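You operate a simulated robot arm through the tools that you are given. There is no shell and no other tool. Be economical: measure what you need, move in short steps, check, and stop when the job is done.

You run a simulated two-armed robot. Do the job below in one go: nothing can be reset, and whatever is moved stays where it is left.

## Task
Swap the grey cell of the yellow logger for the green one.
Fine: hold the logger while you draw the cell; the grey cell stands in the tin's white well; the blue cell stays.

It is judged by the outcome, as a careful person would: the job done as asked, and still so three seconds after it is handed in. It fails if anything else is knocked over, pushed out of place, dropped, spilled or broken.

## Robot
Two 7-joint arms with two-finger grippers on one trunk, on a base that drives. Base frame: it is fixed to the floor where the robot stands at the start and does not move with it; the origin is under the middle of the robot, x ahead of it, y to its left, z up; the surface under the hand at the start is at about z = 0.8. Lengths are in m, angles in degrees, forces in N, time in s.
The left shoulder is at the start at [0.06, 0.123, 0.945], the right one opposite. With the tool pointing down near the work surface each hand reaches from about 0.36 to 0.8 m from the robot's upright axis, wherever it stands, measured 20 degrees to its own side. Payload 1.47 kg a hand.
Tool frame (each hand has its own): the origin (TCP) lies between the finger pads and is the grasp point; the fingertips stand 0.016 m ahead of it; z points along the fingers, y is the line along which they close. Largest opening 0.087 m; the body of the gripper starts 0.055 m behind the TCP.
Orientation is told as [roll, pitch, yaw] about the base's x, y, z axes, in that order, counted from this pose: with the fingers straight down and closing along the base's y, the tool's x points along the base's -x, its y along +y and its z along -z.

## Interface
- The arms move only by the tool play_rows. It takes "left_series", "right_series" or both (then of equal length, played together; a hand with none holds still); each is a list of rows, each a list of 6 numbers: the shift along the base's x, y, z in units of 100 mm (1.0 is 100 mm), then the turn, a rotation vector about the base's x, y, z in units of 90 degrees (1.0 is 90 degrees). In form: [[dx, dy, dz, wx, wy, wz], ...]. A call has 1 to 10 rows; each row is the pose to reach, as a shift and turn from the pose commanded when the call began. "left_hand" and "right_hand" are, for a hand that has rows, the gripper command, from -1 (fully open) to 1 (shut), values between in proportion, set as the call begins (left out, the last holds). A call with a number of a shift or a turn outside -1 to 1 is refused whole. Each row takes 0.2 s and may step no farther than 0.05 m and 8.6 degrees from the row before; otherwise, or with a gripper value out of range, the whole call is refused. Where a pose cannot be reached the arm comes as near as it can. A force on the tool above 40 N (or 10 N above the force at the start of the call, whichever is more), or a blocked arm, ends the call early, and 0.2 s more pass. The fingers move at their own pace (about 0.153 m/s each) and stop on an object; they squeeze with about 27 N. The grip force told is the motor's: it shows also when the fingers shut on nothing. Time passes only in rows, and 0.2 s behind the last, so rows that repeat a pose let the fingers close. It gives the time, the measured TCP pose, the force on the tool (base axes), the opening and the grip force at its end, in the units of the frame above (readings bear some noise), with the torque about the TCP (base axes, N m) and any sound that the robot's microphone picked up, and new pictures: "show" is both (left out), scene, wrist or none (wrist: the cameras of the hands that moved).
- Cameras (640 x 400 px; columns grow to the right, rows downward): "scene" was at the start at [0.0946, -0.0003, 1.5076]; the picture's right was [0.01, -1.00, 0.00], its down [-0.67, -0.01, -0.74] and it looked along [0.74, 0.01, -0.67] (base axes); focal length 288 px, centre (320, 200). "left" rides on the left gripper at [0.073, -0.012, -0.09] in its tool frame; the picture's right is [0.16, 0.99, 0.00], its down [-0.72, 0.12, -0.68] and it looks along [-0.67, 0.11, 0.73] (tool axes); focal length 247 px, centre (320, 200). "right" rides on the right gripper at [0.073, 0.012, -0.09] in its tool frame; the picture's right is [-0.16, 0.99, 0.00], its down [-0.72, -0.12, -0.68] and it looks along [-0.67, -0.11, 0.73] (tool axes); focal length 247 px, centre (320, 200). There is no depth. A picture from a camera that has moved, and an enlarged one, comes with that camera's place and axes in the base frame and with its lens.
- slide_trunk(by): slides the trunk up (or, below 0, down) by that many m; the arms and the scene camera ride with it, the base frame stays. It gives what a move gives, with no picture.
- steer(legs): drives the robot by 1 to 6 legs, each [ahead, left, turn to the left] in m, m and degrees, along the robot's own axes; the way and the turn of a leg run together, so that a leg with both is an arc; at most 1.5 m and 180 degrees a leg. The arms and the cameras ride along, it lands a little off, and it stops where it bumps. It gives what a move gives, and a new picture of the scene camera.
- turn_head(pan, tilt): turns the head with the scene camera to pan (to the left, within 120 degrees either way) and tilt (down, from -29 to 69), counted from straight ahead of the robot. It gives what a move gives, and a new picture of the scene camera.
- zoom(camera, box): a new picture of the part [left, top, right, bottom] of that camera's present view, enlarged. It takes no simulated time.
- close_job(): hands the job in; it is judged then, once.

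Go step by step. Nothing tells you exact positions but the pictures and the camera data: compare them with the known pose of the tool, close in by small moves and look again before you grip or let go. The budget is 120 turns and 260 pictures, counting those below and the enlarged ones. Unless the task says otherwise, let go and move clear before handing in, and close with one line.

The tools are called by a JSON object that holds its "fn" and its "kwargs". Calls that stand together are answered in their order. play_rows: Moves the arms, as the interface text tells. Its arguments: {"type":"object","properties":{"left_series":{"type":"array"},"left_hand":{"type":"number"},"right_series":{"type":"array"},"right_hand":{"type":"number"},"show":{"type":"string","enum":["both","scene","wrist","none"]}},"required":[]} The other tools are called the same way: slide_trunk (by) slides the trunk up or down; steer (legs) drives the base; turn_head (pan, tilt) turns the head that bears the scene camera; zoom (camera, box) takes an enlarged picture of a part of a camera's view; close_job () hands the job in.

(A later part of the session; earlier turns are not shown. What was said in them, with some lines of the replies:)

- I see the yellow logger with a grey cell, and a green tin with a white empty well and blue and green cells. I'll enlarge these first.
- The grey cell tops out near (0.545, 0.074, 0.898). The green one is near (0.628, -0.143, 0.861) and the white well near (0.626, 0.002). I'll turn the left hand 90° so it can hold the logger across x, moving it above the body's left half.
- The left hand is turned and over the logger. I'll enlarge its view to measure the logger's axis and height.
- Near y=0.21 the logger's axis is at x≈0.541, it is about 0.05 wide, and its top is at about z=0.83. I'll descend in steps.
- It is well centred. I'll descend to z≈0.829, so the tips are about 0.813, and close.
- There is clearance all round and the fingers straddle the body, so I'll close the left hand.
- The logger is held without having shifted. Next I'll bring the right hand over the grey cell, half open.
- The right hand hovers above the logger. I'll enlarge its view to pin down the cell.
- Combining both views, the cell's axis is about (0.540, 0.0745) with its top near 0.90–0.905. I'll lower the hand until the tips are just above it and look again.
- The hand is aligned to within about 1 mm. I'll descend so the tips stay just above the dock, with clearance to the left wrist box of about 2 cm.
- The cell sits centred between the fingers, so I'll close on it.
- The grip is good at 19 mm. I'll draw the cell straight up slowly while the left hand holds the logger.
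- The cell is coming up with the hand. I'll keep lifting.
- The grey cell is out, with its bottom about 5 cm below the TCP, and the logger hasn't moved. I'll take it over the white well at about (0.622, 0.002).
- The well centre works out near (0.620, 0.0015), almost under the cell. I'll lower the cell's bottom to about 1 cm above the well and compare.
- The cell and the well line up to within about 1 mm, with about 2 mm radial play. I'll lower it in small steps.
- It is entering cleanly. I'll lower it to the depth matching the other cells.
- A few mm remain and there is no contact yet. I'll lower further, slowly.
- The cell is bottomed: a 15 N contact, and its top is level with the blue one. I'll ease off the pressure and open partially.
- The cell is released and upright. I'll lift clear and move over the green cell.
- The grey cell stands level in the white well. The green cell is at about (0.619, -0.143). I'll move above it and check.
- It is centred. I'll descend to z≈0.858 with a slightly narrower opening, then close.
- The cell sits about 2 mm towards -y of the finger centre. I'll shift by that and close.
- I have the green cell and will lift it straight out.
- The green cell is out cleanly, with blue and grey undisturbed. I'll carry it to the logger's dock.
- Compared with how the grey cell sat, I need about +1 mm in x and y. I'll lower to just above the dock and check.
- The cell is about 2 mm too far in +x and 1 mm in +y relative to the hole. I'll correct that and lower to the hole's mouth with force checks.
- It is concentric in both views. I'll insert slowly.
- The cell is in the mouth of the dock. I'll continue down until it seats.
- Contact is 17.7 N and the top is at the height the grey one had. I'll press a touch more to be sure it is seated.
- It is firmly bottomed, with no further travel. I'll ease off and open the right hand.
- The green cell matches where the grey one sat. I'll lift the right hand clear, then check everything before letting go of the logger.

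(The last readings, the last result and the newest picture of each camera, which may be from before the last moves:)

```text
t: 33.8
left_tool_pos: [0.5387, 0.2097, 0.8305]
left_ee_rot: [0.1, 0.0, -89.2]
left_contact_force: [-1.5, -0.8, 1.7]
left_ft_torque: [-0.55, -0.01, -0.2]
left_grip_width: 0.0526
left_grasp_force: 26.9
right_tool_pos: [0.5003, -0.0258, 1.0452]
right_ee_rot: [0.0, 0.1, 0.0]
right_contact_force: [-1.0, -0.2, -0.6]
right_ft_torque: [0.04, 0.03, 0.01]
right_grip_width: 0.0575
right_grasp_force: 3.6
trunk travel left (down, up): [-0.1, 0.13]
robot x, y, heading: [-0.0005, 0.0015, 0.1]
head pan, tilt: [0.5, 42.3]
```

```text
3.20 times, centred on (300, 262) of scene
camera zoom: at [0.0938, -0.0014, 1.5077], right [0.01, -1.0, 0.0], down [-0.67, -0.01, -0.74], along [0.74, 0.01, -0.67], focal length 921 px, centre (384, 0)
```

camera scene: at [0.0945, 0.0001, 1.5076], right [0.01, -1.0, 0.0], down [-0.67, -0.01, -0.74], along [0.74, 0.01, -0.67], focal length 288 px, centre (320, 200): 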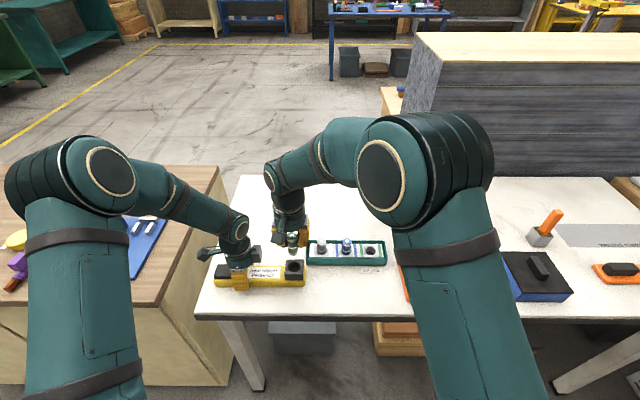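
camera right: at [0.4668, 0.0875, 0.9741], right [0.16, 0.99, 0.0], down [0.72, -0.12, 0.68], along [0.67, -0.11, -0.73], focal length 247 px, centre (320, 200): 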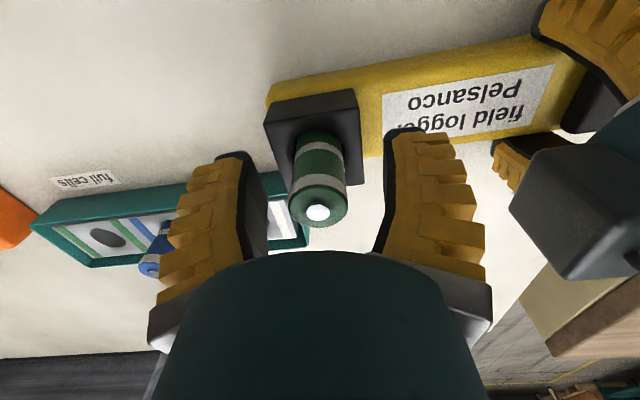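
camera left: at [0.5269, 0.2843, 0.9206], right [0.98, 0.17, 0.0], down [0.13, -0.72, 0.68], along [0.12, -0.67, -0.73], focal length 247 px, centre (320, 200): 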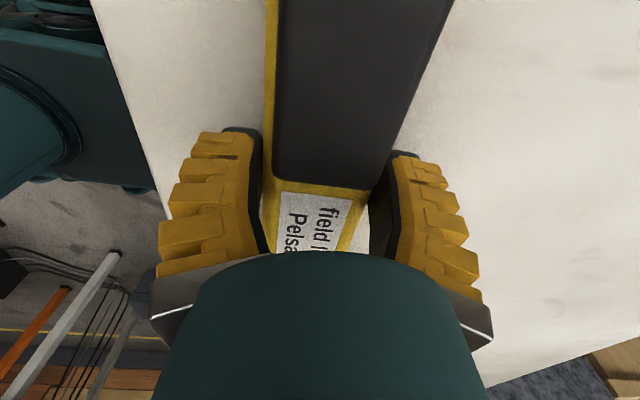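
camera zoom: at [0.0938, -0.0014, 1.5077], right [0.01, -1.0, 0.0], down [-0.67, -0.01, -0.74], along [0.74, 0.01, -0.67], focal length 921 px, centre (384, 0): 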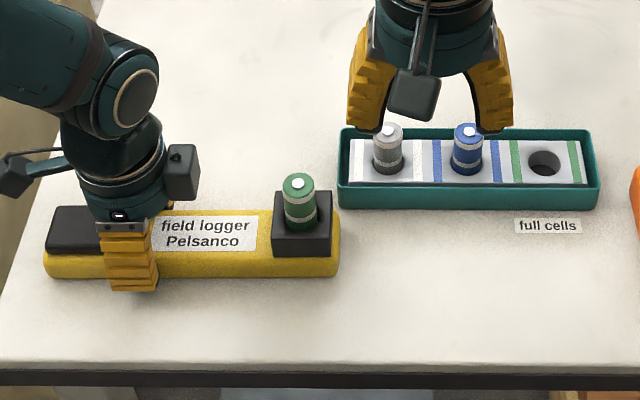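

All is in place: green in the logger, grey in the white well, blue untouched, logger where it was. I'll open the left hand and lift it clear.

{"fn": "play_rows", "kwargs": {"left_series": [[0, 0, 0, 0, 0, 0], [0, 0, 0, 0, 0, 0], [0, 0, 0, 0, 0, 0]], "left_hand": -1, "show": "wrist"}}

{"fn": "play_rows", "kwargs": {"left_series": [[0, 0, 0.15, 0, 0, 0], [0, 0, 0.4, 0, 0, 0], [0, 0, 0.7, 0, 0, 0], [0, 0, 1.0, 0, 0, 0]], "show": "none"}}

{"fn": "play_rows", "kwargs": {"left_series": [[0, 0.2, 0.3, 0, 0, 0], [0, 0.4, 0.6, 0, 0, 0], [0, 0.5, 0.8, 0, 0, 0]], "right_series": [[-0.1, -0.3, 0.1, 0, 0, 0], [-0.2, -0.6, 0.3, 0, 0, 0], [-0.3, -1.0, 0.5, 0, 0, 0]], "show": "scene"}}

{"fn": "zoom", "kwargs": {"camera": "scene", "box": [200, 200, 400, 325]}}

```text
t: 34.6
left_tool_pos: [0.5382, 0.2103, 0.83]
left_ee_rot: [0.0, 0.0, -89.1]
left_contact_force: [0.6, 0.0, 0.0]
left_ft_torque: [0.02, 0.0, -0.06]
left_grip_width: 0.0868
left_grasp_force: 0.0
right_tool_pos: [0.5013, -0.0254, 1.0438]
right_ee_rot: [0.0, 0.0, -0.1]
right_contact_force: [0.6, 0.5, 0.0]
right_ft_torque: [-0.01, -0.03, 0.0]
right_grip_width: 0.0573
right_grasp_force: 4.2
trunk travel left (down, up): [-0.1, 0.13]
robot x, y, heading: [-0.0003, 0.0019, -0.0]
head pan, tilt: [0.5, 42.3]
camera left: at [0.5269, 0.2842, 0.9208], right [0.98, 0.17, 0.0], down [0.13, -0.72, 0.68], along [0.12, -0.67, -0.73], focal length 247 px, centre (320, 200)
```

left: 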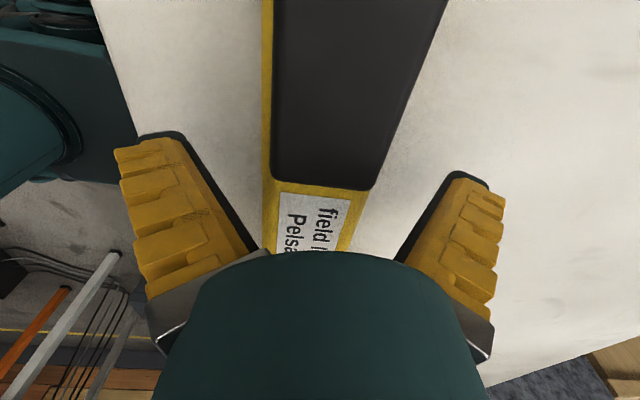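

```text
t: 35.6
left_tool_pos: [0.5418, 0.2132, 0.9292]
left_ee_rot: [0.0, -0.1, -89.1]
left_contact_force: [0.5, -1.0, -0.5]
left_ft_torque: [0.01, 0.02, 0.01]
left_grip_width: 0.0868
left_grasp_force: 0.0
right_tool_pos: [0.5003, -0.0262, 1.0458]
right_ee_rot: [0.0, 0.0, 0.0]
right_contact_force: [0.1, -0.4, 0.2]
right_ft_torque: [0.0, 0.01, 0.0]
right_grip_width: 0.0573
right_grasp_force: 3.3
trunk travel left (down, up): [-0.1, 0.13]
robot x, y, heading: [-0.0006, -0.0009, 0.1]
head pan, tilt: [0.5, 42.3]
```

```text
t: 36.4
left_tool_pos: [0.5406, 0.2598, 1.0103]
left_ee_rot: [0.0, 0.0, -89.0]
left_contact_force: [0.6, 0.0, -0.4]
left_ft_torque: [0.02, -0.02, -0.01]
left_grip_width: 0.0869
left_grasp_force: 0.1
right_tool_pos: [0.4684, -0.1275, 1.0974]
right_ee_rot: [0.0, 0.0, 0.0]
right_contact_force: [-0.4, 0.0, -0.1]
right_ft_torque: [0.01, 0.01, -0.01]
right_grip_width: 0.0575
right_grasp_force: 3.8
trunk travel left (down, up): [-0.1, 0.13]
robot x, y, heading: [0.0017, -0.0021, -0.1]
head pan, tilt: [0.5, 42.3]
camera scene: at [0.0932, -0.0016, 1.5077], right [0.01, -1.0, 0.0], down [-0.67, -0.01, -0.74], along [0.74, 0.01, -0.67], focal length 288 px, centre (320, 200)
```

scene: 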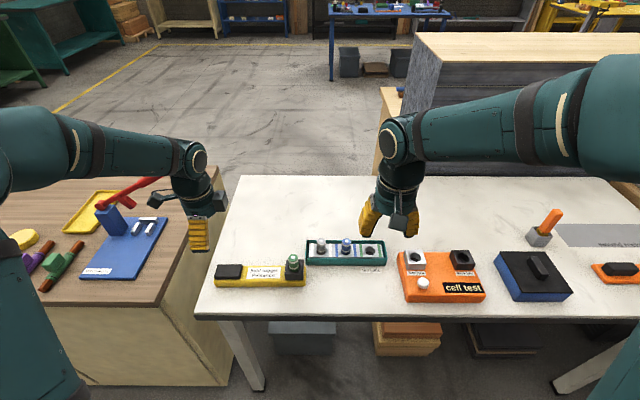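

```text
3.20 times, centred on (300, 262) of scene
camera zoom: at [0.0932, -0.0016, 1.5077], right [0.01, -1.0, 0.0], down [-0.67, -0.01, -0.74], along [0.74, 0.01, -0.67], focal length 921 px, centre (384, 0)
```

zoom: 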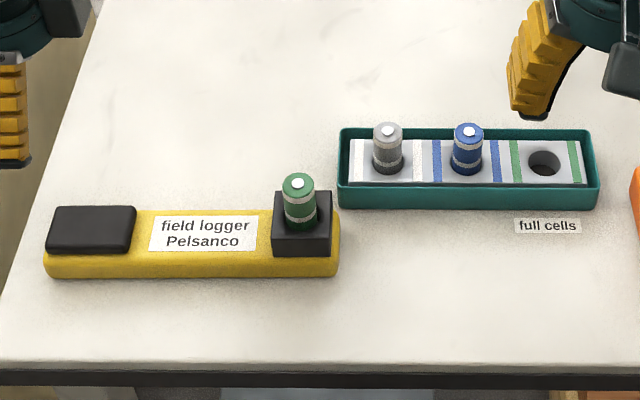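

Everything stands as asked and both hands are clear, so I'm handing the job in.

{"fn": "close_job", "kwargs": {}}

```text
The job is handed in.
```

I swapped the cells: the green one is seated in the yellow logger, and the grey one stands in the tin's white well. I held the logger while drawing the grey cell and kept hold until the green one was in. The blue cell, the tin and the logger are where they were.
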